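You operate a simulated robot arm through the tools that you are given. There is no shell and no other tool. Be economical: measure what you need, move in short steps, check, and stop when the job is done.

You are at the controls of a simulated robot arm. One attempt, no reset.

JOB
Put the short measuring cup on the top of the small pallet load away on the narrow shelf above the packing shelf. Stack the small orange grease pot labelled "No. 3" from the top of the roller table on top of the small orange grease pot marked "No. 2". Put the blue grease pot on top of the white sheet. The order is free. Set down upright: short measuring cup, blue grease pot.

Only the result counts: the job must be done as asked and must still hold three seconds after the hand-in. Knocking over, shifting, dropping, spilling or breaking anything else fails it. Flat cloth is picked up by pressing the open fingertips on it (5 to 10 N) and closing them slowly along it; thin cloth reads only 2 to 8 mm in the jaws.

ROBOT AND FRAMES
A 7-joint arm with a fingered hand on a trunk, on a base that drives. Base frame: it is fixed to the floor where the robot stands at the start and does not move with it; the origin is under the middle of the robot, x ahead of it, y to its left, z up. Units: mm, rad, N and s.
With the tool pointing down near the work surface it reaches from about 200 to 660 mm from the robot's upright axis, wherever it stands. Its first joint turns from -2.007 to 2.007 rad. Places, roughly: blue grease pot [-5250, 1250, 750]; narrow shelf above the packing shelf (126x22 cm) [4180, 10980, 1500]; small orange grease pot [-1250, 250, 750]; white sheet (57x40x5 cm) [-2400, -1600, 1200]. Payload 3.1 kg.
The TCP is the grasp point between the finger pads, 22 mm short of the fingertips. In the tool frame z runs along the fingers and y along their closing line. The gripper opens to 112 mm. The gripper's body begins 60 mm behind the TCP. The gripper is a hand of 3 fingers: y runs from the thumb to the fingers, the wrist lies at [0, 0, -218] in the tool frame, and closing takes about 1.5 s.
Orientation is told as [roll, pitch, yaw] about the base's x, y, z axes, in that order, counted from this pose: with the fingers straight down and closing along the base's y, the tool's x points along the base's -x, its y along +y and its z along -z.

CONTROLS
- The arm moves only by the tool nudge_tool. Its argument "targets" is a list of rows, each a list of 7 numbers: the shift along the tool's x, y, z in mm, then the turn, a rotation vector about the tool's x, y, z in rad, then the gripper command, from -1 (fully open) to 1 (shut), values between in proportion. In form: [[x, y, z, wx, wy, wz, hand], ...]. A call has 1 to 20 rows; each row shifts and turns the commanded pose from where the row before left it, along the tool's axes as they then stand. A row lasts 0.2 s, in which the tool goes at most 50 mm and 0.15 rad; a call with a longer step from one row to the next is refused whole, and so is a gripper value outside its range. A pose out of reach is approached as far as the arm can. The call stops where the force on the tool passes 40 N (or 10 N more than at its start, if that is more) or the arm is blocked; 0.2 s more then pass. Each finger travels about 108 mm/s and halts on what it meets, pressing with about 23 N; the grip force reading is that of the motor and also rises with nothing between the fingers. The clock runs only during rows and for 0.2 s after the last one: add rows that do not move to give the fingers time. The reply holds the time, the measured pose of the TCP, the force on the tool along the base axes, the opening and the grip force, in the units named above and with some noise, with the torque about the TCP (base axes, N m) and any sound that the robot's microphone picked up.
- Cameras (640 x 400 px; columns grow to the right, rows downward): "scene" is now at [6.4, 173.2, 1182.7]; the picture's right is [0.25, -0.97, 0.00], its down [-0.80, -0.21, -0.55] and it looks along [0.54, 0.14, -0.83] (base axes); focal length 293 px, centre (320, 200). "wrist" rides on the gripper at [66, 3, -80] in the tool frame; the picture's right is [-0.05, 1.00, 0.00], its down [-0.77, -0.04, -0.64] and it looks along [-0.64, -0.03, 0.77] (tool axes); focal length 275 px, centre (320, 200). There is no depth. A picture from a camera that has moved, and an enlarged one, comes with that camera's place and axes in the base frame and with its lens.
- camera(camera): a new picture of that camera. The clock stands still meanwhile.
- move_column(by): slides the trunk up (or, below 0, down) by that many mm; the arm and the scene camera ride with it, the base frame stays. It gives what a move gives, with no picture.
- steer(legs): drives the robot by 1 to 6 legs, each [ahead, left, turn to the left] in mm, mm and rad, along the robot's own axes; the way and the turn of a leg run together, so that a leg with both is an arc; at most 1500 mm and 3.142 rad a leg. The arm and the cameras ride along, it lands a little off, and it stops where it bumps. It gives what a move gives.
- preshape(shape): the hand has 3 fingers and takes this shape, open, in about a second: jaw (thumb against the fingers, like two jaws); tri (thumb and two fingers); tip (a fingertip pinch); poke (one finger out to press); point (the index stretched); flat (the hand flat); cup (the hand cupped); fist (a fist). The gripper value then closes the fingers along that shape, each until it touches; the sizes above hold for jaw. It gives what a move gives, with no picture.
- turn_head(pan, tilt): turns the head with the scene camera to pan (to the left, within 2.705 rad either way) and tilt (down, from -0.506 to 1.204), counted from straight ahead of the robot. It gives what a move gives.
- inspect(camera, box): a new picture of the part [left, top, right, bottom] of that camera's present view, enlarged. The clock stands still meanwhile.
- close_job(): hands the job in; it is judged then, once.

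Go step by step. Nothing tells you exact positions but the pictures and the camera data: compare them with the known pose of the tool, close in by small moves and look again before you grip or let go. The budget is 165 turns and 108 pictures, counting those below and the enlarged ones. Unless the task says otherwise, let go and move clear before handing in, and close with one line.

The tools are called after "Emit:" as name(argument=value, ...) on one line, values as JSON. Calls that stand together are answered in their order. nudge_tool: Moves the arm, as the interface text tells. Its arguments: {"type":"object","properties":{"targets":{"type":"array"}},"required":["targets"]} The other tools are called the same way: move_column (by) slides the trunk up or down; preshape (shape) gives the hand a shape; steer (legs) drives the base; turn_head (pan, tilt) turns the head that bears the scene camera; camera (camera) takes a picture; inspect (camera, box) takes an enlarged picture of a part of a camera's view; close_job () hands the job in.

At the start:

```text
time_s: 0.0
eef_pos: [293.2, 132.9, 638.8]
ee_rot: [0.0, -0.001, 0.0]
force: [-0.2, 0.2, 0.0]
torque: [-0.01, -0.01, 0.01]
finger_gap: 111.8
finger_force: 0.1
shape: jaw
trunk travel left (down, up): [-325.0, 665.0]
robot x, y, heading: [-2.6, 0.4, -0.0]
head pan, tilt: [0.258, 0.983]
```

scene: 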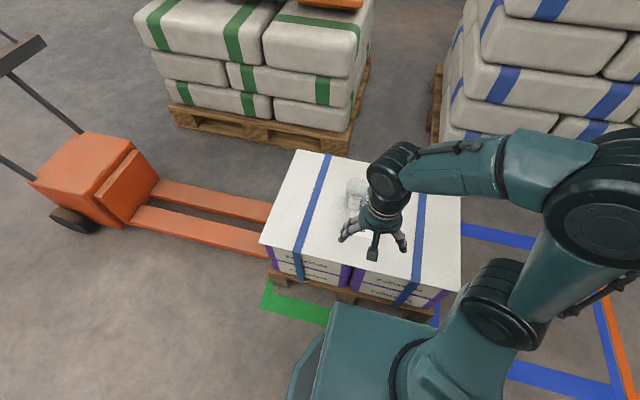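
wrist: 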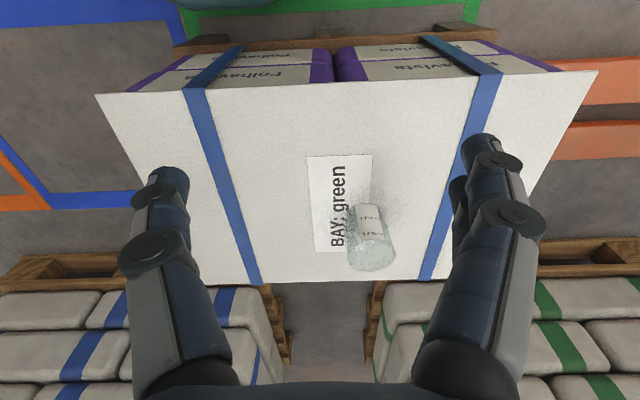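

The cup stands on the pallet load ahead, about (581, 200, 404) by triangulation. I'll look closer from both cameras.

Emit:
inspect(camera="wrist", box=[290, 140, 450, 290])

Emit:
inspect(camera="scene", box=[260, 140, 460, 270])

```text
2.67 times, centred on (370, 215) of wrist
camera zoom: at [227.5, 136.9, 719.8], right [0.05, 1.0, 0.0], down [0.77, -0.04, 0.64], along [0.64, -0.03, -0.77], focal length 734 px, centre (187, 160)
```

zoom: 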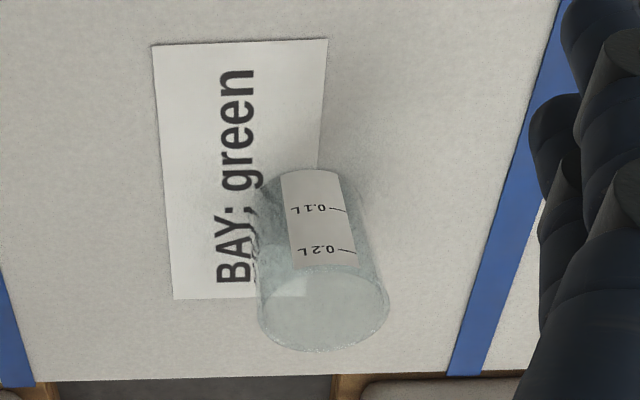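

```text
3.08 times, centred on (360, 205) of scene
camera zoom: at [6.4, 173.2, 1182.7], right [0.25, -0.97, 0.0], down [-0.8, -0.21, -0.55], along [0.54, 0.14, -0.83], focal length 900 px, centre (197, 185)
```

zoom: 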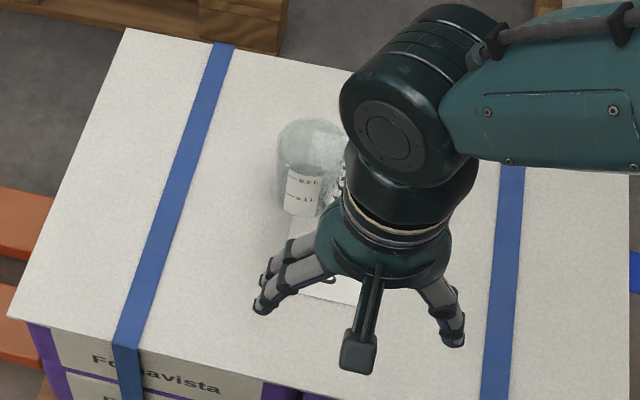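

The cup's height is still uncertain. I'll move the hand nearly above it, well clear, for a second view.

Emit:
nudge_tool(targets=[[-36, 12, 0, 0, 0, 0, -1], [-36, 12, 0, 0, 0, 0, -1], [-36, 12, 0, 0, 0, 0, -1], [-36, 12, 0, 0, 0, 0, -1], [-36, 12, 0, 0, 0, 0, -1], [0, 0, 0, 0, 0, 0, -1]])

Emit:
camera(camera="wrist")

Emit:
camera(camera="scene")

```text
time_s: 1.4
eef_pos: [474.3, 192.8, 639.0]
ee_rot: [0.001, 0.0, 0.001]
force: [-0.3, 0.5, 0.1]
torque: [-0.01, 0.03, -0.01]
finger_gap: 112.1
finger_force: 0.0
shape: jaw
trunk travel left (down, up): [-325.0, 665.0]
robot x, y, heading: [4.2, -1.3, -0.001]
head pan, tilt: [0.258, 0.983]
```

```text
103 pictures are left
camera wrist: at [408.9, 197.4, 720.5], right [0.05, 1.0, 0.0], down [0.77, -0.04, 0.64], along [0.64, -0.03, -0.77], focal length 275 px, centre (320, 200)
```

wrist: 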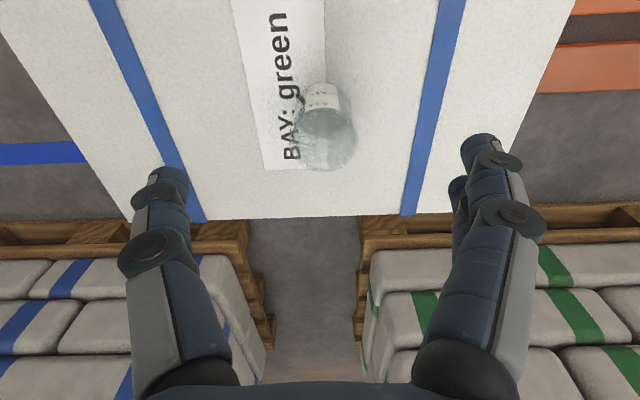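

```text
102 pictures are left
camera scene: at [6.5, 173.3, 1182.6], right [0.25, -0.97, 0.0], down [-0.8, -0.21, -0.55], along [0.54, 0.14, -0.83], focal length 293 px, centre (320, 200)
```

scene: 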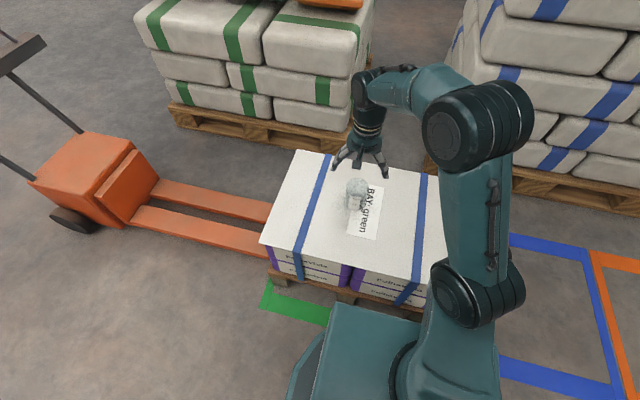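

Triangulation: rim centre near (536, 200, 475), dia ~70, base near z 395. I'll move above it and stop with fingertips over the rim.

Emit:
nudge_tool(targets=[[-31, 4, 0, 0, 0, 0, -1], [-31, 4, 0, 0, 0, 0, -1], [0, 0, 40, 0, 0, 0, -1], [0, 0, 40, 0, 0, 0, -1], [0, 0, 0, 0, 0, 0, -1]])

Emit:
camera(camera="wrist")

Emit:
inspect(camera="scene", box=[280, 100, 440, 250])

```text
time_s: 2.6
eef_pos: [537.5, 200.0, 560.5]
ee_rot: [0.001, -0.001, 0.001]
force: [-0.4, -0.1, -0.6]
torque: [0.05, -0.02, 0.04]
finger_gap: 111.9
finger_force: 0.0
shape: jaw
trunk travel left (down, up): [-325.0, 665.0]
robot x, y, heading: [0.6, 1.0, -0.002]
head pan, tilt: [0.258, 0.983]
```

```text
101 pictures are left
camera wrist: at [471.9, 203.5, 641.2], right [0.05, 1.0, 0.0], down [0.77, -0.04, 0.64], along [0.64, -0.03, -0.77], focal length 275 px, centre (320, 200)
```

wrist: 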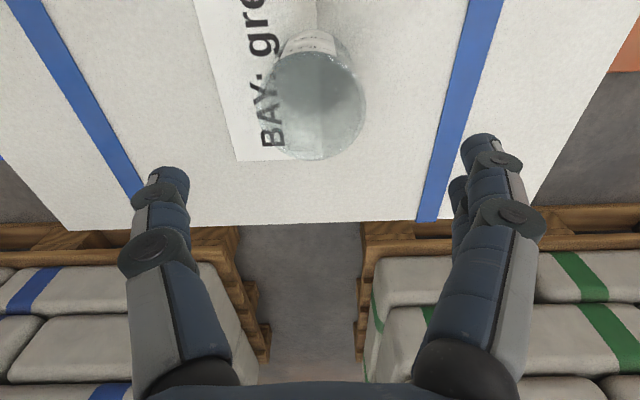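

```text
2.67 times, centred on (360, 175) of scene
camera zoom: at [6.5, 173.3, 1182.6], right [0.25, -0.97, 0.0], down [-0.8, -0.21, -0.55], along [0.54, 0.14, -0.83], focal length 780 px, centre (213, 267)
```

zoom: 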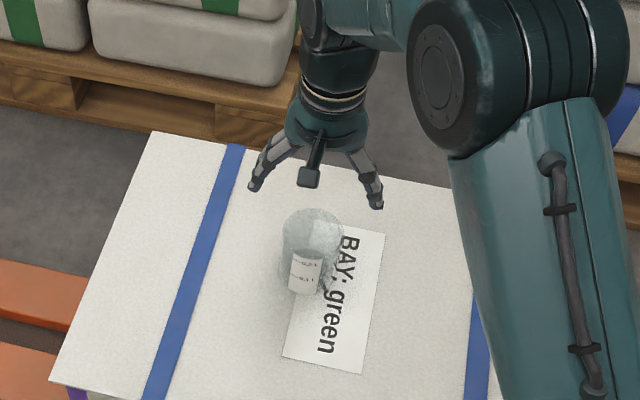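

The cup is centred under the tool. Descending around it to about z 440.

Emit:
nudge_tool(targets=[[0, 0, 40, 0, 0, 0, -1], [0, 0, 40, 0, 0, 0, -1], [0, 0, 25, 0, 0, 0, -1], [0, 0, 15, 0, 0, 0, -1], [0, 0, 0, 0, 0, 0, -1]])

Emit:
camera(camera="wrist")

Emit:
inspect(camera="scene", box=[280, 100, 440, 250])

```text
time_s: 3.8
eef_pos: [535.3, 200.3, 438.2]
ee_rot: [0.0, -0.001, 0.0]
force: [-1.1, -0.9, 2.5]
torque: [-0.05, 0.02, 0.0]
finger_gap: 111.7
finger_force: 0.0
shape: jaw
trunk travel left (down, up): [-325.0, 665.0]
robot x, y, heading: [2.7, -2.7, -0.002]
head pan, tilt: [0.258, 0.983]
```

```text
99 pictures are left
camera wrist: at [469.5, 204.3, 518.6], right [0.05, 1.0, 0.0], down [0.77, -0.04, 0.64], along [0.64, -0.03, -0.77], focal length 275 px, centre (320, 200)
```

wrist: 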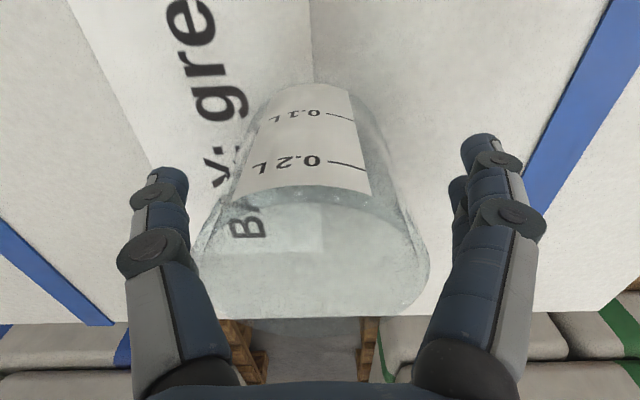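

```text
2.67 times, centred on (360, 175) of scene
camera zoom: at [6.2, 173.1, 1182.7], right [0.25, -0.97, 0.0], down [-0.8, -0.21, -0.56], along [0.54, 0.14, -0.83], focal length 780 px, centre (213, 267)
```

zoom: 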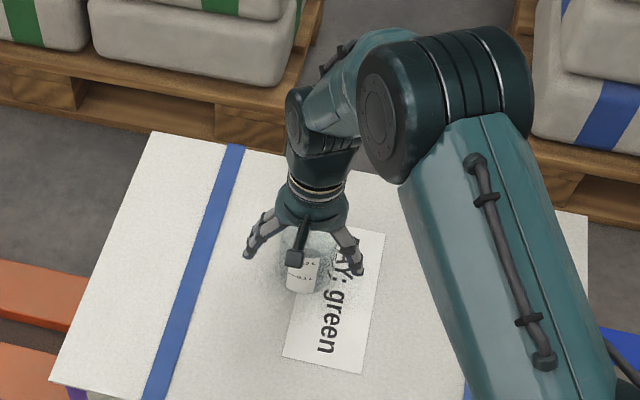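

The fingers straddle the cup. Closing.

Emit:
nudge_tool(targets=[[0, 0, 0, 0, 0, 0, 0.0], [0, 0, 0, 0, 0, 0, 0.4], [0, 0, 0, 0, 0, 0, 0.8], [0, 0, 0, 0, 0, 0, 1], [0, 0, 0, 0, 0, 0, 1], [0, 0, 0, 0, 0, 0, 1], [0, 0, 0, 0, 0, 0, 1]])

Emit:
camera(camera="wrist")

```text
time_s: 5.4
eef_pos: [534.6, 200.6, 437.5]
ee_rot: [0.0, 0.002, 0.0]
force: [-0.1, -0.5, 0.5]
torque: [0.0, 0.01, 0.02]
finger_gap: 58.8
finger_force: 22.6
shape: jaw
trunk travel left (down, up): [-325.0, 665.0]
robot x, y, heading: [-0.6, -1.4, 0.001]
head pan, tilt: [0.258, 0.983]
```

```text
97 pictures are left
camera wrist: at [469.6, 204.4, 518.5], right [0.05, 1.0, 0.0], down [0.77, -0.04, 0.64], along [0.64, -0.03, -0.77], focal length 275 px, centre (320, 200)
```

wrist: 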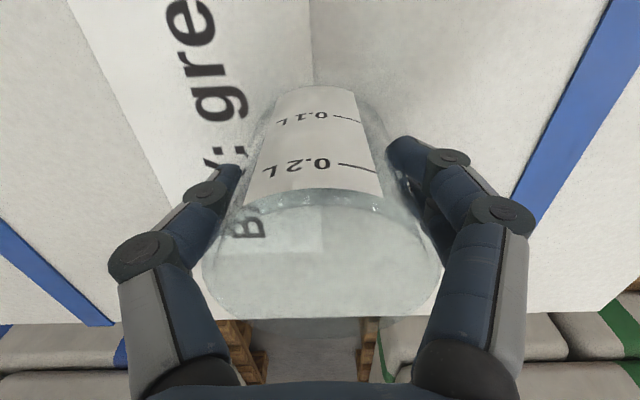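

Gripped at 59 mm. Lifting straight up and checking.

Emit:
nudge_tool(targets=[[0, 0, -10, 0, 0, 0, 1], [0, 0, -25, 0, 0, 0, 1], [0, 0, -40, 0, 0, 0, 1], [0, 0, -40, 0, 0, 0, 1], [0, 0, -40, 0, 0, 0, 1], [0, 0, 0, 0, 0, 0, 1]])

Emit:
camera(camera="wrist")

Emit:
camera(camera="scene")

```text
time_s: 6.8
eef_pos: [533.7, 201.0, 596.2]
ee_rot: [0.0, 0.0, 0.002]
force: [0.0, -0.7, -0.4]
torque: [0.01, 0.01, 0.02]
finger_gap: 58.8
finger_force: 23.4
shape: jaw
trunk travel left (down, up): [-325.0, 665.0]
robot x, y, heading: [2.1, 1.5, 0.0]
head pan, tilt: [0.258, 0.983]
```

```text
96 pictures are left
camera wrist: at [469.0, 204.4, 676.5], right [0.05, 1.0, 0.0], down [0.77, -0.04, 0.64], along [0.63, -0.03, -0.77], focal length 275 px, centre (320, 200)
```

wrist: 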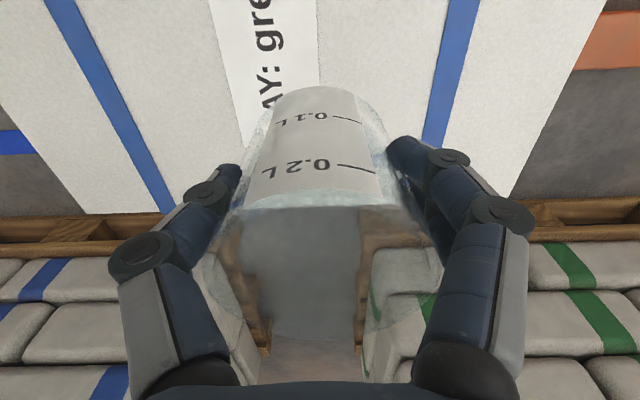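

```text
95 pictures are left
camera scene: at [6.4, 173.2, 1182.6], right [0.25, -0.97, 0.0], down [-0.8, -0.21, -0.55], along [0.54, 0.14, -0.83], focal length 293 px, centre (320, 200)
```

scene: 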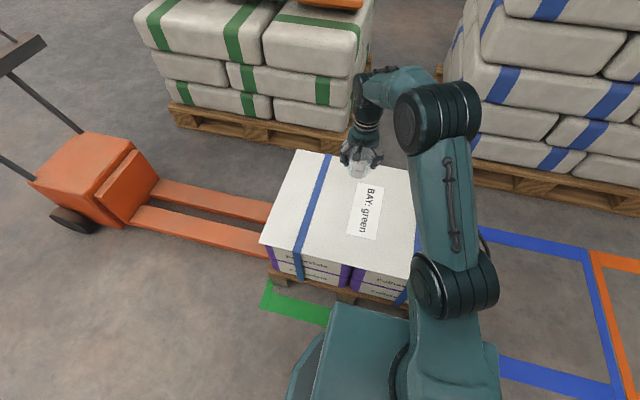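

The cup is held. I'll tuck the arm in, then look around for the route.

Emit:
nudge_tool(targets=[[35, -15, -25, 0, 0, 0, 1], [35, -15, -25, 0, 0, 0, 1], [35, -15, -25, 0, 0, 0, 1], [35, -15, -25, 0, 0, 0, 1], [35, -15, 0, 0, 0, 0, 1], [0, 0, 0, 0, 0, 0, 1]])

Emit:
turn_head(pan=1.1, tilt=0.3)

Emit:
camera(camera="scene")

Emit:
turn_head(pan=2.6, tilt=0.3)

Emit:
camera(camera="scene")

Emit:
turn_head(pan=-2.4, tilt=0.3)

Emit:
camera(camera="scene")

```text
time_s: 8.2
eef_pos: [361.0, 127.5, 694.5]
ee_rot: [0.0, 0.0, 0.0]
force: [0.5, -0.1, -1.1]
torque: [-0.04, 0.0, 0.03]
finger_gap: 58.4
finger_force: 22.7
shape: jaw
trunk travel left (down, up): [-325.0, 665.0]
robot x, y, heading: [2.0, 0.6, -0.001]
head pan, tilt: [0.258, 0.983]
```

```text
time_s: 9.4
eef_pos: [362.4, 127.2, 693.6]
ee_rot: [0.0, -0.001, 0.0]
force: [-0.3, 0.5, -0.5]
torque: [-0.03, 0.0, 0.01]
finger_gap: 58.6
finger_force: 22.8
shape: jaw
trunk travel left (down, up): [-325.0, 665.0]
robot x, y, heading: [-2.1, -0.5, -0.001]
head pan, tilt: [1.1, 0.3]
```

```text
94 pictures are left
camera scene: at [-19.5, 238.4, 1240.8], right [0.89, -0.45, 0.0], down [-0.13, -0.26, -0.95], along [0.43, 0.85, -0.3], focal length 293 px, centre (320, 200)
```

scene: 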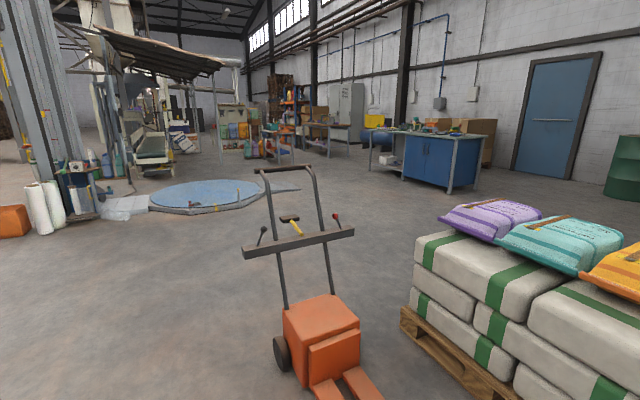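

```text
time_s: 11.0
eef_pos: [362.6, 129.2, 694.6]
ee_rot: [-0.001, 0.002, 0.0]
force: [0.0, -0.2, -0.4]
torque: [-0.02, -0.02, 0.01]
finger_gap: 58.9
finger_force: 22.9
shape: jaw
trunk travel left (down, up): [-325.0, 665.0]
robot x, y, heading: [0.6, 1.3, -0.002]
head pan, tilt: [2.601, 0.3]
```

```text
93 pictures are left
camera scene: at [-142.0, 203.4, 1240.9], right [0.52, 0.86, 0.0], down [0.25, -0.15, -0.96], along [-0.82, 0.49, -0.3], focal length 293 px, centre (320, 200)
```

scene: 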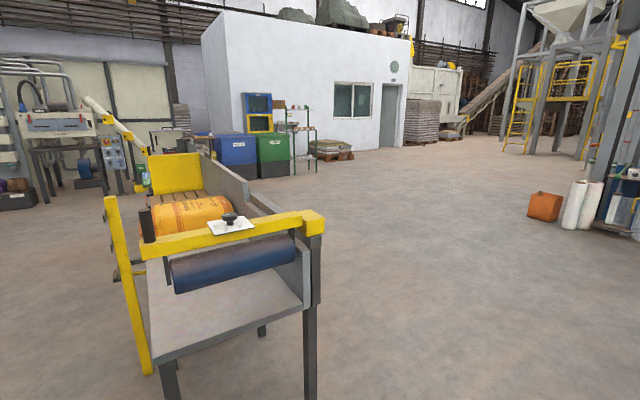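

```text
time_s: 14.9
eef_pos: [362.7, 127.4, 693.9]
ee_rot: [0.0, 0.001, 0.0]
force: [-1.1, -1.4, -0.5]
torque: [0.03, -0.02, 0.0]
finger_gap: 58.7
finger_force: 23.5
shape: jaw
trunk travel left (down, up): [-325.0, 665.0]
robot x, y, heading: [-2.3, 0.7, 0.001]
head pan, tilt: [-2.4, 0.3]
```

```text
92 pictures are left
camera scene: at [-130.8, 92.1, 1240.9], right [-0.68, 0.74, 0.0], down [0.22, 0.2, -0.96], along [-0.7, -0.65, -0.3], focal length 293 px, centre (320, 200)
```

scene: 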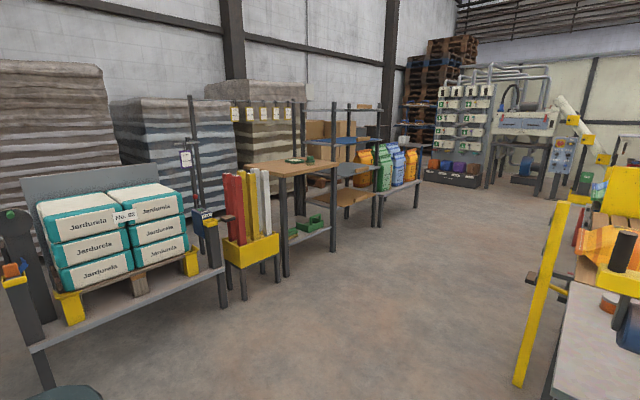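

The packing shelf should lie far ahead-left, around column 290 in the first view. Zooming there.

Emit:
turn_head(pan=1.2, tilt=0.1)

Emit:
inspect(camera="scene", box=[240, 120, 400, 230])

Emit:
camera(camera="scene")

```text
time_s: 17.9
eef_pos: [361.4, 128.6, 694.3]
ee_rot: [0.0, 0.002, 0.0]
force: [-0.2, -0.4, -0.5]
torque: [0.01, -0.03, 0.04]
finger_gap: 58.4
finger_force: 22.7
shape: jaw
trunk travel left (down, up): [-325.0, 665.0]
robot x, y, heading: [-0.8, -0.6, -0.002]
head pan, tilt: [1.201, 0.099]
```

```text
3.64 times, centred on (320, 175) of scene
camera zoom: at [-28.7, 241.0, 1259.6], right [0.93, -0.36, 0.0], down [-0.04, -0.09, -0.99], along [0.36, 0.93, -0.1], focal length 1064 px, centre (320, 291)
```

zoom: 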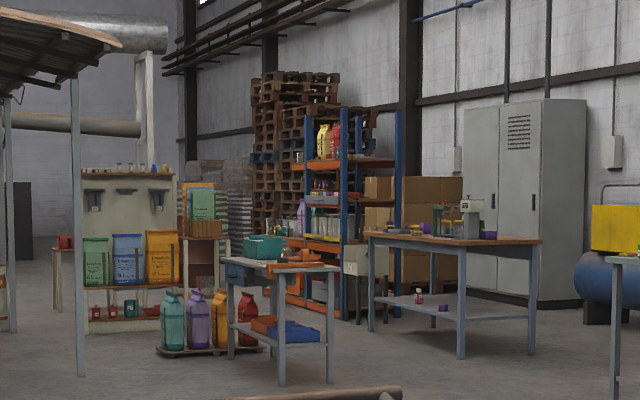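

```text
90 pictures are left
camera scene: at [-28.7, 241.0, 1259.6], right [0.93, -0.36, 0.0], down [-0.04, -0.09, -0.99], along [0.36, 0.93, -0.1], focal length 293 px, centre (320, 200)
```

scene: 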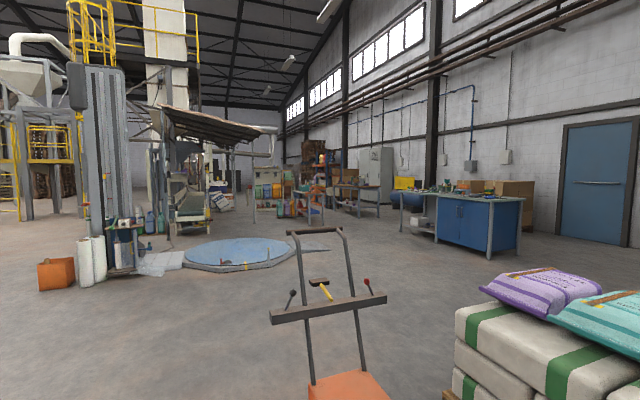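

The orange rack at about (3750, 9500–10800) fits the given place. I'll back off, turn left and drive north past the pallet jack.

Emit:
steer(legs=[[-250, 0, 0], [0, 0, 1.571], [1300, 0, 0], [1200, 0, 0]])

Emit:
turn_head(pan=-0.6, tilt=0.25)

Emit:
camera(camera="scene")

```text
time_s: 35.5
eef_pos: [-344.9, 2897.2, 694.0]
ee_rot: [0.0, 0.0, 1.547]
force: [-0.3, 1.1, -0.7]
torque: [0.01, -0.05, -0.01]
finger_gap: 58.4
finger_force: 24.1
shape: jaw
trunk travel left (down, up): [-325.0, 665.0]
robot x, y, heading: [-221.2, 2530.0, 1.548]
head pan, tilt: [1.201, 0.099]
```

```text
time_s: 37.3
eef_pos: [-344.5, 2896.6, 693.8]
ee_rot: [0.0, 0.0, 1.545]
force: [0.2, -0.7, -0.3]
torque: [0.02, 0.01, 0.02]
finger_gap: 58.4
finger_force: 22.8
shape: jaw
trunk travel left (down, up): [-325.0, 665.0]
robot x, y, heading: [-224.0, 2530.0, 1.547]
head pan, tilt: [-0.6, 0.25]
```

```text
89 pictures are left
camera scene: at [-327.0, 2552.9, 1245.6], right [0.81, -0.58, 0.0], down [-0.14, -0.2, -0.97], along [0.57, 0.79, -0.25], focal length 293 px, centre (320, 200)
```

scene: 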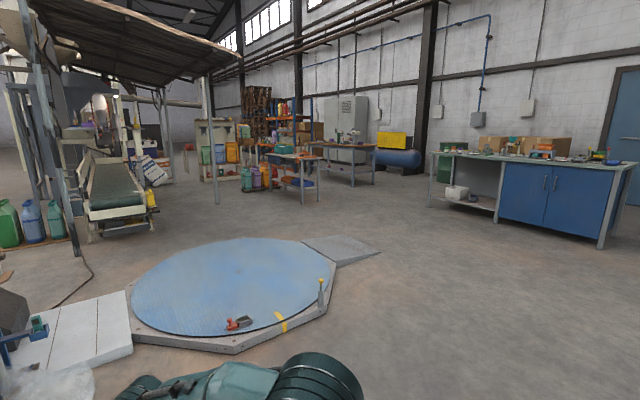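

The way is clear to the right of the round platform. Driving diagonally, then up the corridor between small table and benches.

Emit:
steer(legs=[[548, -995, 0], [548, -995, 0], [548, -995, 0.02], [900, -80, 0]])

Emit:
turn_head(pan=-0.1, tilt=0.25)

Emit:
camera(camera="scene")

```text
time_s: 58.2
eef_pos: [2851.1, 5275.6, 693.8]
ee_rot: [-0.002, 0.0, 1.526]
force: [0.2, 1.0, -1.0]
torque: [-0.03, -0.02, -0.05]
finger_gap: 58.3
finger_force: 23.1
shape: jaw
trunk travel left (down, up): [-325.0, 665.0]
robot x, y, heading: [2962.1, 4913.0, 1.524]
head pan, tilt: [-0.6, 0.25]
```

```text
time_s: 59.1
eef_pos: [2850.9, 5277.1, 694.6]
ee_rot: [-0.001, -0.001, 1.525]
force: [-0.5, -0.2, -1.5]
torque: [0.01, 0.04, 0.01]
finger_gap: 58.2
finger_force: 23.2
shape: jaw
trunk travel left (down, up): [-325.0, 665.0]
robot x, y, heading: [2964.7, 4908.3, 1.522]
head pan, tilt: [-0.099, 0.25]
```

```text
88 pictures are left
camera scene: at [2818.3, 4950.5, 1245.6], right [0.99, -0.15, 0.0], down [-0.04, -0.24, -0.97], along [0.14, 0.96, -0.25], focal length 293 px, centre (320, 200)
```

scene: 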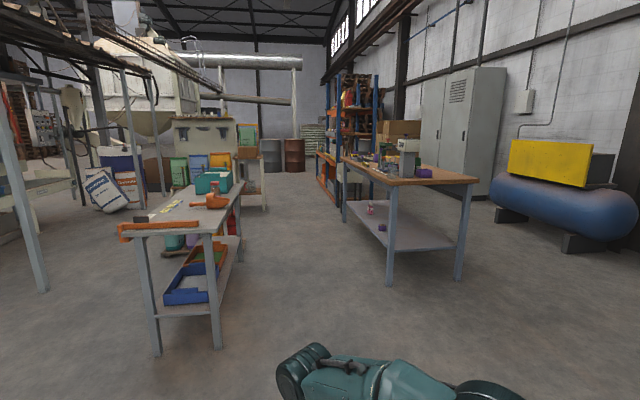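

Corridor centre is x≈3040; driving straight through.

Emit:
steer(legs=[[1100, 0, 0], [1000, 0, 0.04], [1300, 0, 0]])

Emit:
turn_head(pan=-0.5, tilt=0.1)

Emit:
camera(camera="scene")

```text
time_s: 75.6
eef_pos: [2904.9, 8658.9, 694.2]
ee_rot: [0.001, 0.0, 1.565]
force: [1.2, 0.2, -1.1]
torque: [-0.02, 0.02, 0.01]
finger_gap: 58.2
finger_force: 23.2
shape: jaw
trunk travel left (down, up): [-325.0, 665.0]
robot x, y, heading: [3033.0, 8295.8, 1.565]
head pan, tilt: [-0.099, 0.25]
```

```text
time_s: 76.5
eef_pos: [2904.9, 8660.3, 694.0]
ee_rot: [-0.001, -0.001, 1.564]
force: [0.0, -0.6, -1.0]
torque: [-0.01, 0.01, 0.0]
finger_gap: 58.3
finger_force: 23.1
shape: jaw
trunk travel left (down, up): [-325.0, 665.0]
robot x, y, heading: [3034.1, 8300.3, 1.561]
head pan, tilt: [-0.499, 0.099]
```

```text
87 pictures are left
camera scene: at [2919.8, 8320.5, 1259.6], right [0.88, -0.48, 0.0], down [-0.05, -0.09, -0.99], along [0.48, 0.87, -0.1], focal length 293 px, centre (320, 200)
```

scene: 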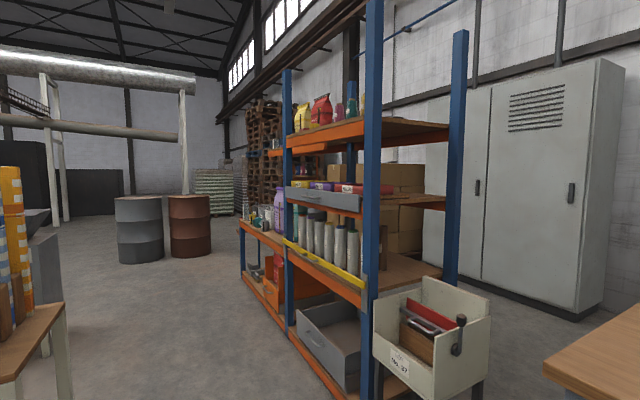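

The narrow shelf belongs to the far bay (y≈10350–11700). I'll drive up and turn to face it.

Emit:
steer(legs=[[1300, -110, 0], [1350, 0, 0], [0, 0, -1.56]])

Emit:
turn_head(pan=0, tilt=0.1)

Emit:
camera(camera="scene")

```text
time_s: 93.4
eef_pos: [3551.1, 11092.8, 694.0]
ee_rot: [0.0, 0.001, -0.026]
force: [-0.2, 0.0, -0.7]
torque: [-0.02, -0.02, 0.02]
finger_gap: 58.3
finger_force: 23.2
shape: jaw
trunk travel left (down, up): [-325.0, 665.0]
robot x, y, heading: [3183.6, 10972.2, -0.023]
head pan, tilt: [-0.499, 0.099]
```

```text
time_s: 94.3
eef_pos: [3551.5, 11092.5, 694.2]
ee_rot: [-0.001, 0.0, -0.026]
force: [0.3, -0.5, -0.1]
torque: [-0.01, 0.02, 0.03]
finger_gap: 58.2
finger_force: 22.9
shape: jaw
trunk travel left (down, up): [-325.0, 665.0]
robot x, y, heading: [3187.6, 10971.9, -0.022]
head pan, tilt: [0.0, 0.099]
```

```text
86 pictures are left
camera scene: at [3219.8, 11127.1, 1259.6], right [-0.02, -1.0, 0.0], down [-0.1, 0.0, -0.99], along [0.99, -0.02, -0.1], focal length 293 px, centre (320, 200)
```

scene: 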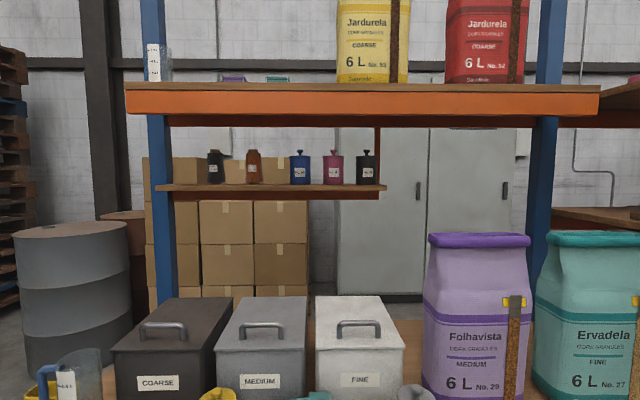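

The narrow shelf is the orange beam board near z≈1480, x≈4000–4250. I'll raise the trunk to see its top.

Emit:
move_column(by=660)

Emit:
turn_head(pan=0, tilt=0.55)

Emit:
camera(camera="scene")

Emit:
turn_head(pan=0, tilt=1.1)

Emit:
camera(camera="scene")

```text
refused: 660 is not a number from -400 to 400
```

```text
time_s: 95.2
eef_pos: [3552.2, 11092.2, 695.0]
ee_rot: [-0.001, 0.0, -0.023]
force: [0.1, -0.4, 0.0]
torque: [0.01, 0.03, -0.02]
finger_gap: 57.7
finger_force: 22.6
shape: jaw
trunk travel left (down, up): [-325.0, 665.0]
robot x, y, heading: [3184.2, 10975.2, -0.019]
head pan, tilt: [0.0, 0.55]
```

```text
85 pictures are left
camera scene: at [3217.5, 11127.3, 1218.0], right [-0.02, -1.0, 0.0], down [-0.52, 0.01, -0.85], along [0.85, -0.02, -0.52], focal length 293 px, centre (320, 200)
```

scene: 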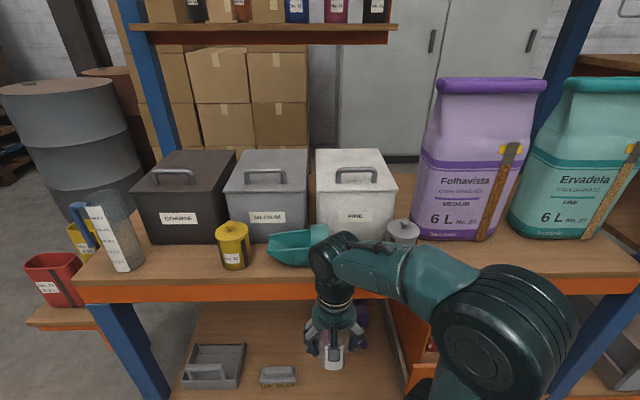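

```text
time_s: 96.2
eef_pos: [3552.0, 11092.1, 694.3]
ee_rot: [-0.001, 0.001, -0.023]
force: [-0.7, -0.2, -0.7]
torque: [0.02, -0.01, 0.0]
finger_gap: 58.1
finger_force: 23.8
shape: jaw
trunk travel left (down, up): [-325.0, 665.0]
robot x, y, heading: [3183.6, 10976.0, -0.023]
head pan, tilt: [0.0, 1.1]
```

```text
84 pictures are left
camera scene: at [3190.9, 11127.9, 1174.9], right [-0.02, -1.0, 0.0], down [-0.89, 0.02, -0.45], along [0.45, -0.01, -0.89], focal length 293 px, centre (320, 200)
```

scene: 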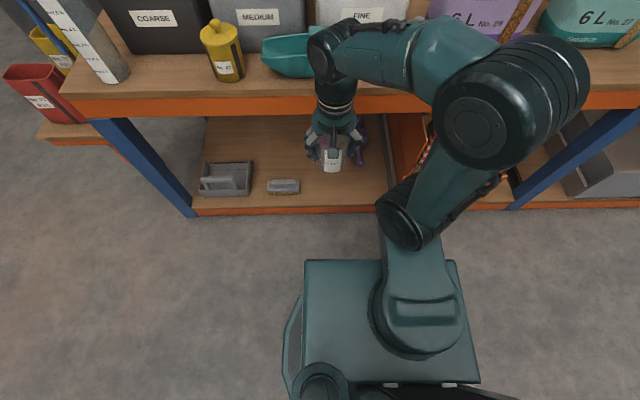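

Packing shelf front is near x 3675, and the robot's front is near x 3430. Raising the trunk in two steps to look at the narrow shelf's top.

Emit:
move_column(by=400)

Emit:
move_column(by=260)

Emit:
turn_head(pan=0, tilt=0.45)

Emit:
camera(camera="scene")

```text
time_s: 100.0
eef_pos: [3552.0, 11092.0, 1094.4]
ee_rot: [-0.001, 0.001, -0.024]
force: [0.5, 0.7, -1.1]
torque: [0.02, 0.0, 0.02]
finger_gap: 57.9
finger_force: 23.2
shape: jaw
trunk travel left (down, up): [-725.0, 265.0]
robot x, y, heading: [3187.2, 10972.8, -0.022]
head pan, tilt: [0.0, 1.1]
```

```text
time_s: 102.7
eef_pos: [3551.8, 11093.2, 1354.6]
ee_rot: [0.0, 0.001, -0.025]
force: [0.6, 0.0, -0.4]
torque: [0.02, -0.01, 0.0]
finger_gap: 57.9
finger_force: 23.2
shape: jaw
trunk travel left (down, up): [-985.0, 5.0]
robot x, y, heading: [3186.6, 10973.3, -0.021]
head pan, tilt: [0.0, 1.1]
```

```text
time_s: 103.7
eef_pos: [3550.9, 11090.9, 1353.1]
ee_rot: [0.001, -0.001, -0.025]
force: [-0.5, 0.4, 0.0]
torque: [0.0, 0.02, 0.01]
finger_gap: 58.1
finger_force: 22.8
shape: jaw
trunk travel left (down, up): [-985.0, 5.0]
robot x, y, heading: [3190.4, 10970.2, -0.028]
head pan, tilt: [0.0, 0.45]
```

```text
83 pictures are left
camera scene: at [3219.6, 11127.3, 1886.9], right [-0.02, -1.0, 0.0], down [-0.44, 0.01, -0.9], along [0.9, -0.02, -0.44], focal length 293 px, centre (320, 200)
```

scene: 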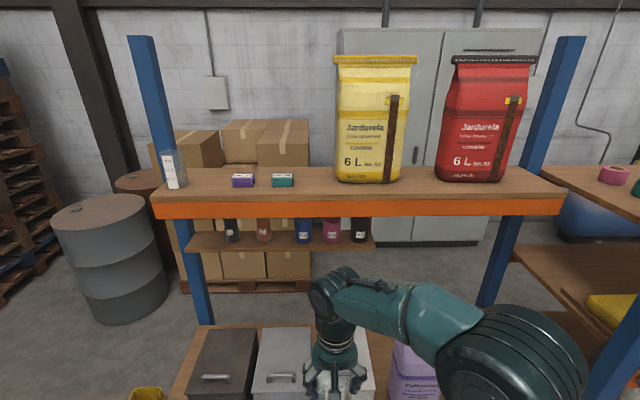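

Shelf top z≈1500, front edge x≈4065, with a gap between the teal item and the yellow bag near y≈11126. Testing the reach in free air at shelf height.

Emit:
nudge_tool(targets=[[0, 0, -42, 0, 0, 0, 1], [0, 0, -42, 0, 0, 0, 1], [0, 0, -42, 0, 0, 0, 1], [0, 0, -42, 0, 0, 0, 1], [0, 0, -42, 0, 0, 0, 1], [-42, -15, 0, 0, 0, 0, 1], [-42, -15, 0, 0, 0, 0, 1], [-42, -15, 0, 0, 0, 0, 1], [-42, -15, 0, 0, 0, 0, 1], [-42, -15, 0, 0, 0, 0, 1], [-42, -15, 0, 0, 0, 0, 1], [-42, -15, 0, 0, 0, 0, 1], [-40, 0, 0, 0, 0, 0, 1], [0, 0, 0, 0, 0, 0, 1]])

Emit:
camera(camera="scene")

```text
time_s: 106.7
eef_pos: [3671.8, 10955.0, 1535.4]
ee_rot: [0.0, -0.003, -0.024]
force: [-0.5, -0.1, -0.1]
torque: [0.0, -0.03, 0.01]
finger_gap: 57.8
finger_force: 22.9
shape: jaw
out of reach, approached as far as the arm can: row 5, 7, 8, 9, 10, 11, 12, 13
trunk travel left (down, up): [-985.0, 5.0]
robot x, y, heading: [3187.4, 10970.9, -0.024]
head pan, tilt: [0.0, 0.45]
```

```text
82 pictures are left
camera scene: at [3219.3, 11126.7, 1887.0], right [-0.02, -1.0, 0.0], down [-0.43, 0.01, -0.9], along [0.9, -0.02, -0.44], focal length 293 px, centre (320, 200)
```

scene: 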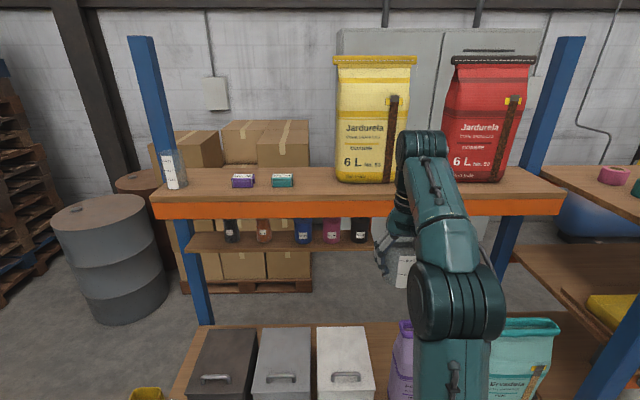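

With the tool down, reach at that height is only 485 mm, so the cup must be held from the side. I'll set it on the clear front strip of the packing shelf (around y 10780), then regrasp it near-horizontally.

Emit:
nudge_tool(targets=[[40, 0, 0, 0, 0, 0, 1], [40, 0, 0, 0, 0, 0, 1], [0, 0, 0, 0, 0, 0, 1]])

Emit:
move_column(by=-400)

Emit:
steer(legs=[[0, -185, 0.022]])

Emit:
move_column(by=-200)

Emit:
turn_head(pan=-0.1, tilt=0.75)

Emit:
camera(camera="scene")

Emit:
camera(camera="wrist")

```text
time_s: 107.5
eef_pos: [3591.6, 10957.4, 1533.1]
ee_rot: [0.001, 0.001, -0.026]
force: [0.4, -0.1, 0.0]
torque: [0.01, 0.02, 0.05]
finger_gap: 57.6
finger_force: 23.1
shape: jaw
trunk travel left (down, up): [-985.0, 5.0]
robot x, y, heading: [3183.8, 10971.5, -0.025]
head pan, tilt: [0.0, 0.45]
```

```text
time_s: 111.3
eef_pos: [3589.2, 10958.0, 1134.6]
ee_rot: [0.001, -0.002, -0.025]
force: [-0.9, 0.1, -1.3]
torque: [0.0, -0.01, -0.04]
finger_gap: 57.4
finger_force: 23.2
shape: jaw
trunk travel left (down, up): [-585.0, 405.0]
robot x, y, heading: [3185.0, 10972.0, -0.023]
head pan, tilt: [0.0, 0.45]
```

```text
time_s: 112.8
eef_pos: [3588.6, 10784.6, 1134.5]
ee_rot: [-0.001, 0.0, 0.003]
force: [0.0, -0.7, -0.3]
torque: [0.01, -0.03, 0.02]
finger_gap: 57.5
finger_force: 22.6
shape: jaw
trunk travel left (down, up): [-585.0, 405.0]
robot x, y, heading: [3183.5, 10789.8, 0.0]
head pan, tilt: [0.0, 0.45]
```

```text
time_s: 115.0
eef_pos: [3588.4, 10784.5, 935.9]
ee_rot: [0.001, -0.001, 0.004]
force: [0.5, 1.1, 0.2]
torque: [0.0, 0.01, 0.0]
finger_gap: 57.2
finger_force: 23.2
shape: jaw
trunk travel left (down, up): [-385.0, 605.0]
robot x, y, heading: [3185.3, 10789.8, 0.003]
head pan, tilt: [0.0, 0.45]
```

```text
time_s: 115.8
eef_pos: [3588.0, 10785.2, 934.9]
ee_rot: [0.001, 0.0, 0.004]
force: [-0.1, -0.3, -0.9]
torque: [0.01, 0.04, 0.01]
finger_gap: 57.4
finger_force: 22.9
shape: jaw
trunk travel left (down, up): [-385.0, 605.0]
robot x, y, heading: [3183.8, 10791.3, 0.003]
head pan, tilt: [-0.099, 0.75]
```

```text
81 pictures are left
camera scene: at [3204.2, 10936.5, 1260.6], right [-0.1, -1.0, 0.0], down [-0.68, 0.07, -0.73], along [0.73, -0.07, -0.68], focal length 293 px, centre (320, 200)
```

scene: 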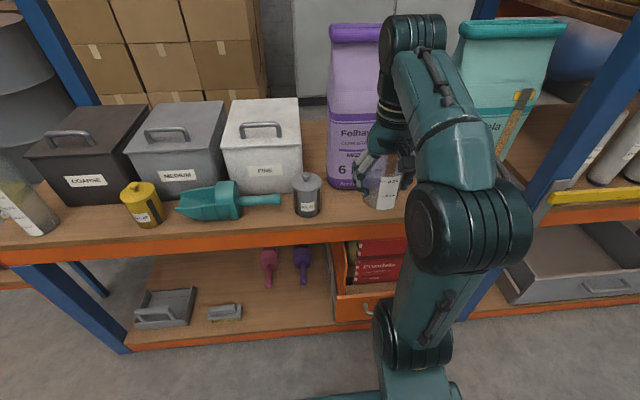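

```text
80 pictures are left
camera wrist: at [3523.2, 10788.7, 1015.5], right [0.04, 1.0, 0.0], down [0.77, -0.03, 0.64], along [0.64, -0.03, -0.77], focal length 275 px, centre (320, 200)
```

wrist: 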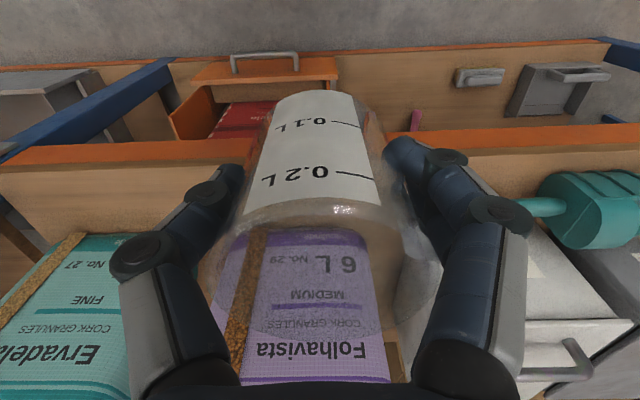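

The front strip runs x≈3695–3810 in front of the purple bag. Moving to (3735, 10762) and lowering toward contact.

Emit:
nudge_tool(targets=[[-37, -6, 0, 0, 0, 0, 1], [-37, -6, 0, 0, 0, 0, 1], [-37, -6, 0, 0, 0, 0, 1], [-36, -6, 0, 0, 0, 0, 1], [0, 0, 40, 0, 0, 0, 1], [0, 0, 40, 0, 0, 0, 1], [0, 0, 40, 0, 0, 0, 1], [0, 0, 0, 0, 0, 0, 1]])

Emit:
camera(camera="wrist")

Emit:
inspect(camera="scene", box=[280, 130, 440, 250])

```text
time_s: 117.6
eef_pos: [3684.8, 10760.3, 806.8]
ee_rot: [-0.001, 0.001, 0.004]
force: [-0.3, -0.2, -0.2]
torque: [-0.01, 0.01, 0.03]
finger_gap: 57.3
finger_force: 23.2
shape: jaw
out of reach, approached as far as the arm can: row 3, 4
trunk travel left (down, up): [-385.0, 605.0]
robot x, y, heading: [3188.1, 10788.6, 0.001]
head pan, tilt: [-0.099, 0.75]
```

```text
79 pictures are left
camera wrist: at [3620.1, 10763.1, 887.7], right [0.04, 1.0, 0.0], down [0.77, -0.03, 0.64], along [0.64, -0.03, -0.77], focal length 275 px, centre (320, 200)
```

wrist: 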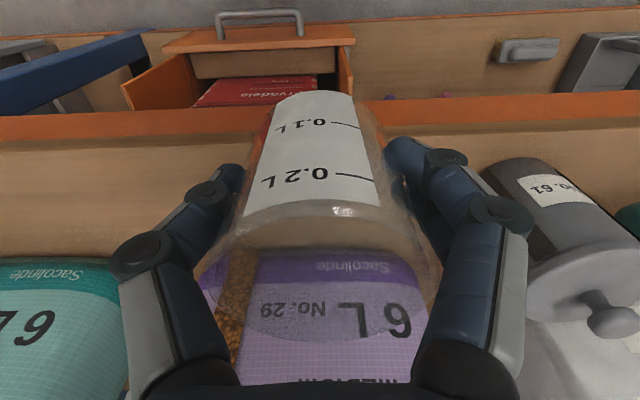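

```text
3.33 times, centred on (360, 190) of scene
camera zoom: at [3204.2, 10936.4, 1260.6], right [-0.1, -1.0, 0.0], down [-0.68, 0.07, -0.73], along [0.73, -0.07, -0.68], focal length 975 px, centre (187, 233)
```

zoom: 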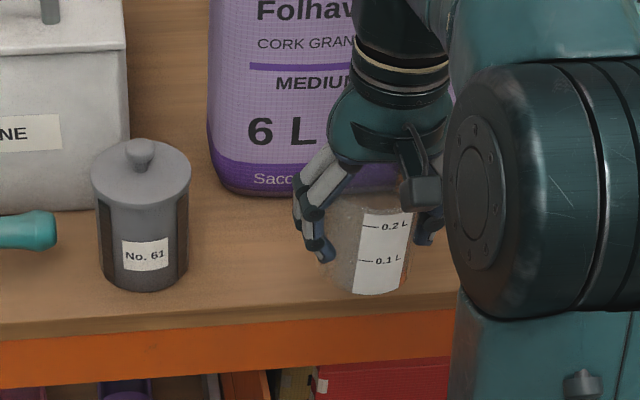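

The arm stopped 50 mm short while high. Now lower, I'll extend the remainder.

Emit:
nudge_tool(targets=[[-25, 0, 0, 0, 0, 0, 1], [-27, 0, 0, 0, 0, 0, 1], [0, 0, 0, 0, 0, 0, 1]])

Emit:
inspect(camera="scene", box=[280, 130, 440, 250])

Emit:
camera(camera="wrist")

```text
time_s: 118.4
eef_pos: [3737.5, 10759.8, 806.0]
ee_rot: [0.0, 0.0, 0.004]
force: [0.5, 0.7, -1.0]
torque: [0.01, 0.01, -0.02]
finger_gap: 57.3
finger_force: 22.7
shape: jaw
trunk travel left (down, up): [-385.0, 605.0]
robot x, y, heading: [3185.4, 10787.3, -0.0]
head pan, tilt: [-0.099, 0.75]
```

```text
3.33 times, centred on (360, 190) of scene
camera zoom: at [3204.3, 10936.4, 1260.6], right [-0.1, -1.0, 0.0], down [-0.68, 0.07, -0.73], along [0.73, -0.07, -0.68], focal length 975 px, centre (187, 233)
```

zoom: 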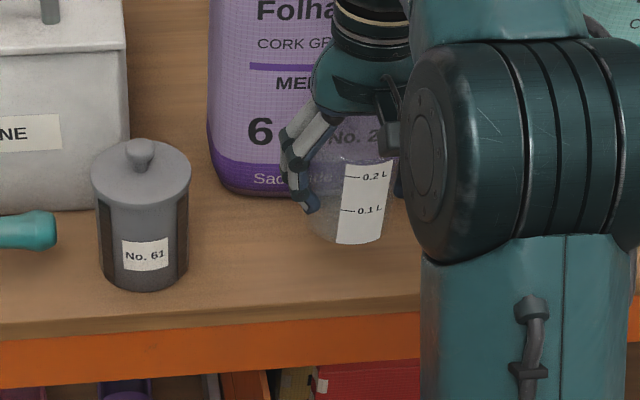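

```text
76 pictures are left
camera wrist: at [3672.0, 10763.5, 886.9], right [0.04, 1.0, 0.0], down [0.77, -0.03, 0.64], along [0.64, -0.03, -0.77], focal length 275 px, centre (320, 200)
```

wrist: 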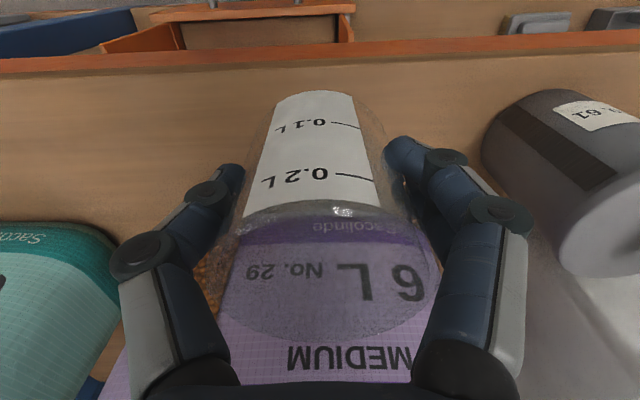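

Shifting 20 mm deeper for a safe footing, then lowering in small steps until touch.

Emit:
nudge_tool(targets=[[-20, 0, 0, 0, 0, 0, 1], [0, 0, 8, 0, 0, 0, 1], [0, 0, 6, 0, 0, 0, 1], [0, 0, 5, 0, 0, 0, 1], [0, 0, 4, 0, 0, 0, 1], [0, 0, 0, 0, 0, 0, 1]])

Emit:
inspect(camera="scene", box=[280, 130, 440, 250])

```text
time_s: 119.8
eef_pos: [3757.1, 10759.1, 785.1]
ee_rot: [0.001, 0.001, 0.003]
force: [0.2, 0.0, -1.3]
torque: [0.03, 0.03, 0.03]
finger_gap: 57.3
finger_force: 23.2
shape: jaw
trunk travel left (down, up): [-385.0, 605.0]
robot x, y, heading: [3183.0, 10787.3, 0.004]
head pan, tilt: [-0.099, 0.75]
```

```text
3.33 times, centred on (360, 190) of scene
camera zoom: at [3204.3, 10936.4, 1260.6], right [-0.1, -1.0, 0.0], down [-0.68, 0.07, -0.73], along [0.73, -0.07, -0.68], focal length 975 px, centre (187, 233)
```

zoom: 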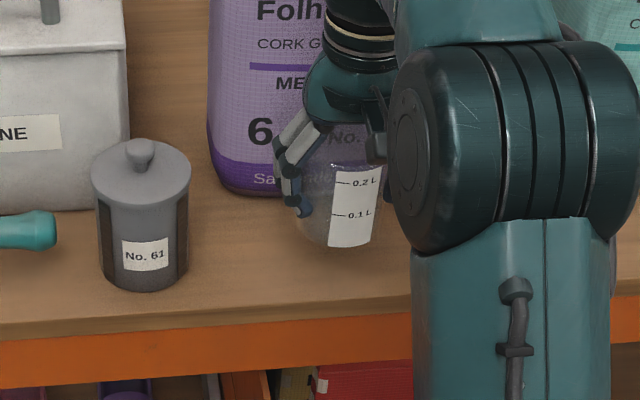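

No contact yet; continuing with 3 mm steps.

Emit:
nudge_tool(targets=[[0, 0, 3, 0, 0, 0, 1], [0, 0, 3, 0, 0, 0, 1], [0, 0, 3, 0, 0, 0, 1], [0, 0, 0, 0, 0, 0, 1]])

Emit:
nudge_tool(targets=[[0, 0, 2, 0, 0, 0, 1], [0, 0, 2, 0, 0, 0, 1], [0, 0, 2, 0, 0, 0, 1], [0, 0, 0, 0, 0, 0, 1]])

```text
time_s: 120.8
eef_pos: [3757.8, 10760.2, 774.9]
ee_rot: [-0.001, 0.0, 0.003]
force: [0.1, 0.1, 0.0]
torque: [-0.04, 0.02, 0.03]
finger_gap: 57.2
finger_force: 23.2
shape: jaw
trunk travel left (down, up): [-385.0, 605.0]
robot x, y, heading: [3183.8, 10788.4, 0.009]
head pan, tilt: [-0.099, 0.75]
```

```text
time_s: 121.8
eef_pos: [3758.5, 10759.4, 769.5]
ee_rot: [0.0, 0.0, 0.004]
force: [-0.4, 0.2, -0.8]
torque: [-0.04, 0.02, -0.03]
finger_gap: 57.5
finger_force: 23.3
shape: jaw
trunk travel left (down, up): [-385.0, 605.0]
robot x, y, heading: [3181.4, 10788.6, 0.001]
head pan, tilt: [-0.099, 0.75]
```

Emit:
nudge_tool(targets=[[0, 0, 2, 0, 0, 0, 1], [0, 0, 2, 0, 0, 0, 1], [0, 0, 2, 0, 0, 0, 1], [0, 0, 0, 0, 0, 0, 1]])

Emit:
inspect(camera="scene", box=[320, 150, 400, 220])

```text
time_s: 122.8
eef_pos: [3756.9, 10759.9, 764.0]
ee_rot: [0.002, 0.0, 0.005]
force: [-0.6, 0.2, -2.0]
torque: [-0.01, -0.04, 0.0]
finger_gap: 57.2
finger_force: 22.5
shape: jaw
trunk travel left (down, up): [-385.0, 605.0]
robot x, y, heading: [3182.6, 10787.1, 0.001]
head pan, tilt: [-0.099, 0.75]
```

```text
5.71 times, centred on (360, 185) of scene
camera zoom: at [3204.3, 10936.4, 1260.6], right [-0.1, -1.0, 0.0], down [-0.68, 0.07, -0.73], along [0.73, -0.07, -0.68], focal length 1672 px, centre (91, 286)
```

zoom: 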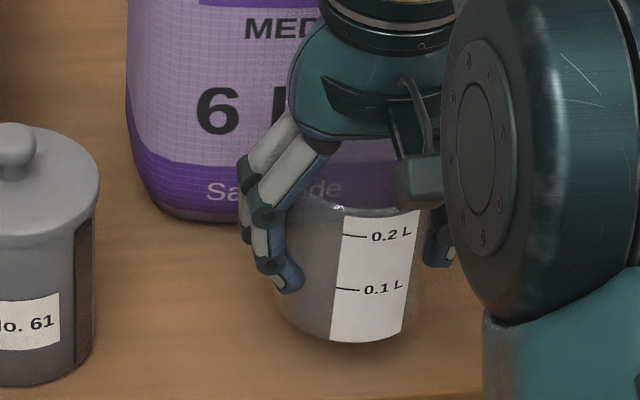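

Nearly down; a few more 2 mm steps.

Emit:
nudge_tool(targets=[[0, 0, 2, 0, 0, 0, 1], [0, 0, 2, 0, 0, 0, 1], [0, 0, 0, 0, 0, 0, 1]])

Emit:
nudge_tool(targets=[[0, 0, 2, 0, 0, 0, 1], [0, 0, 2, 0, 0, 0, 1], [0, 0, 0, 0, 0, 0, 1]])

```text
time_s: 123.6
eef_pos: [3757.7, 10760.3, 759.3]
ee_rot: [0.001, -0.001, 0.004]
force: [0.3, -1.2, -0.4]
torque: [-0.01, -0.02, 0.0]
finger_gap: 57.4
finger_force: 23.1
shape: jaw
trunk travel left (down, up): [-385.0, 605.0]
robot x, y, heading: [3183.2, 10787.7, 0.007]
head pan, tilt: [-0.099, 0.75]
```

```text
time_s: 124.4
eef_pos: [3758.5, 10759.9, 756.2]
ee_rot: [0.001, -0.001, 0.004]
force: [-0.7, -0.7, -1.6]
torque: [-0.03, 0.06, 0.03]
finger_gap: 57.5
finger_force: 23.0
shape: jaw
trunk travel left (down, up): [-385.0, 605.0]
robot x, y, heading: [3182.1, 10791.4, 0.004]
head pan, tilt: [-0.099, 0.75]
```

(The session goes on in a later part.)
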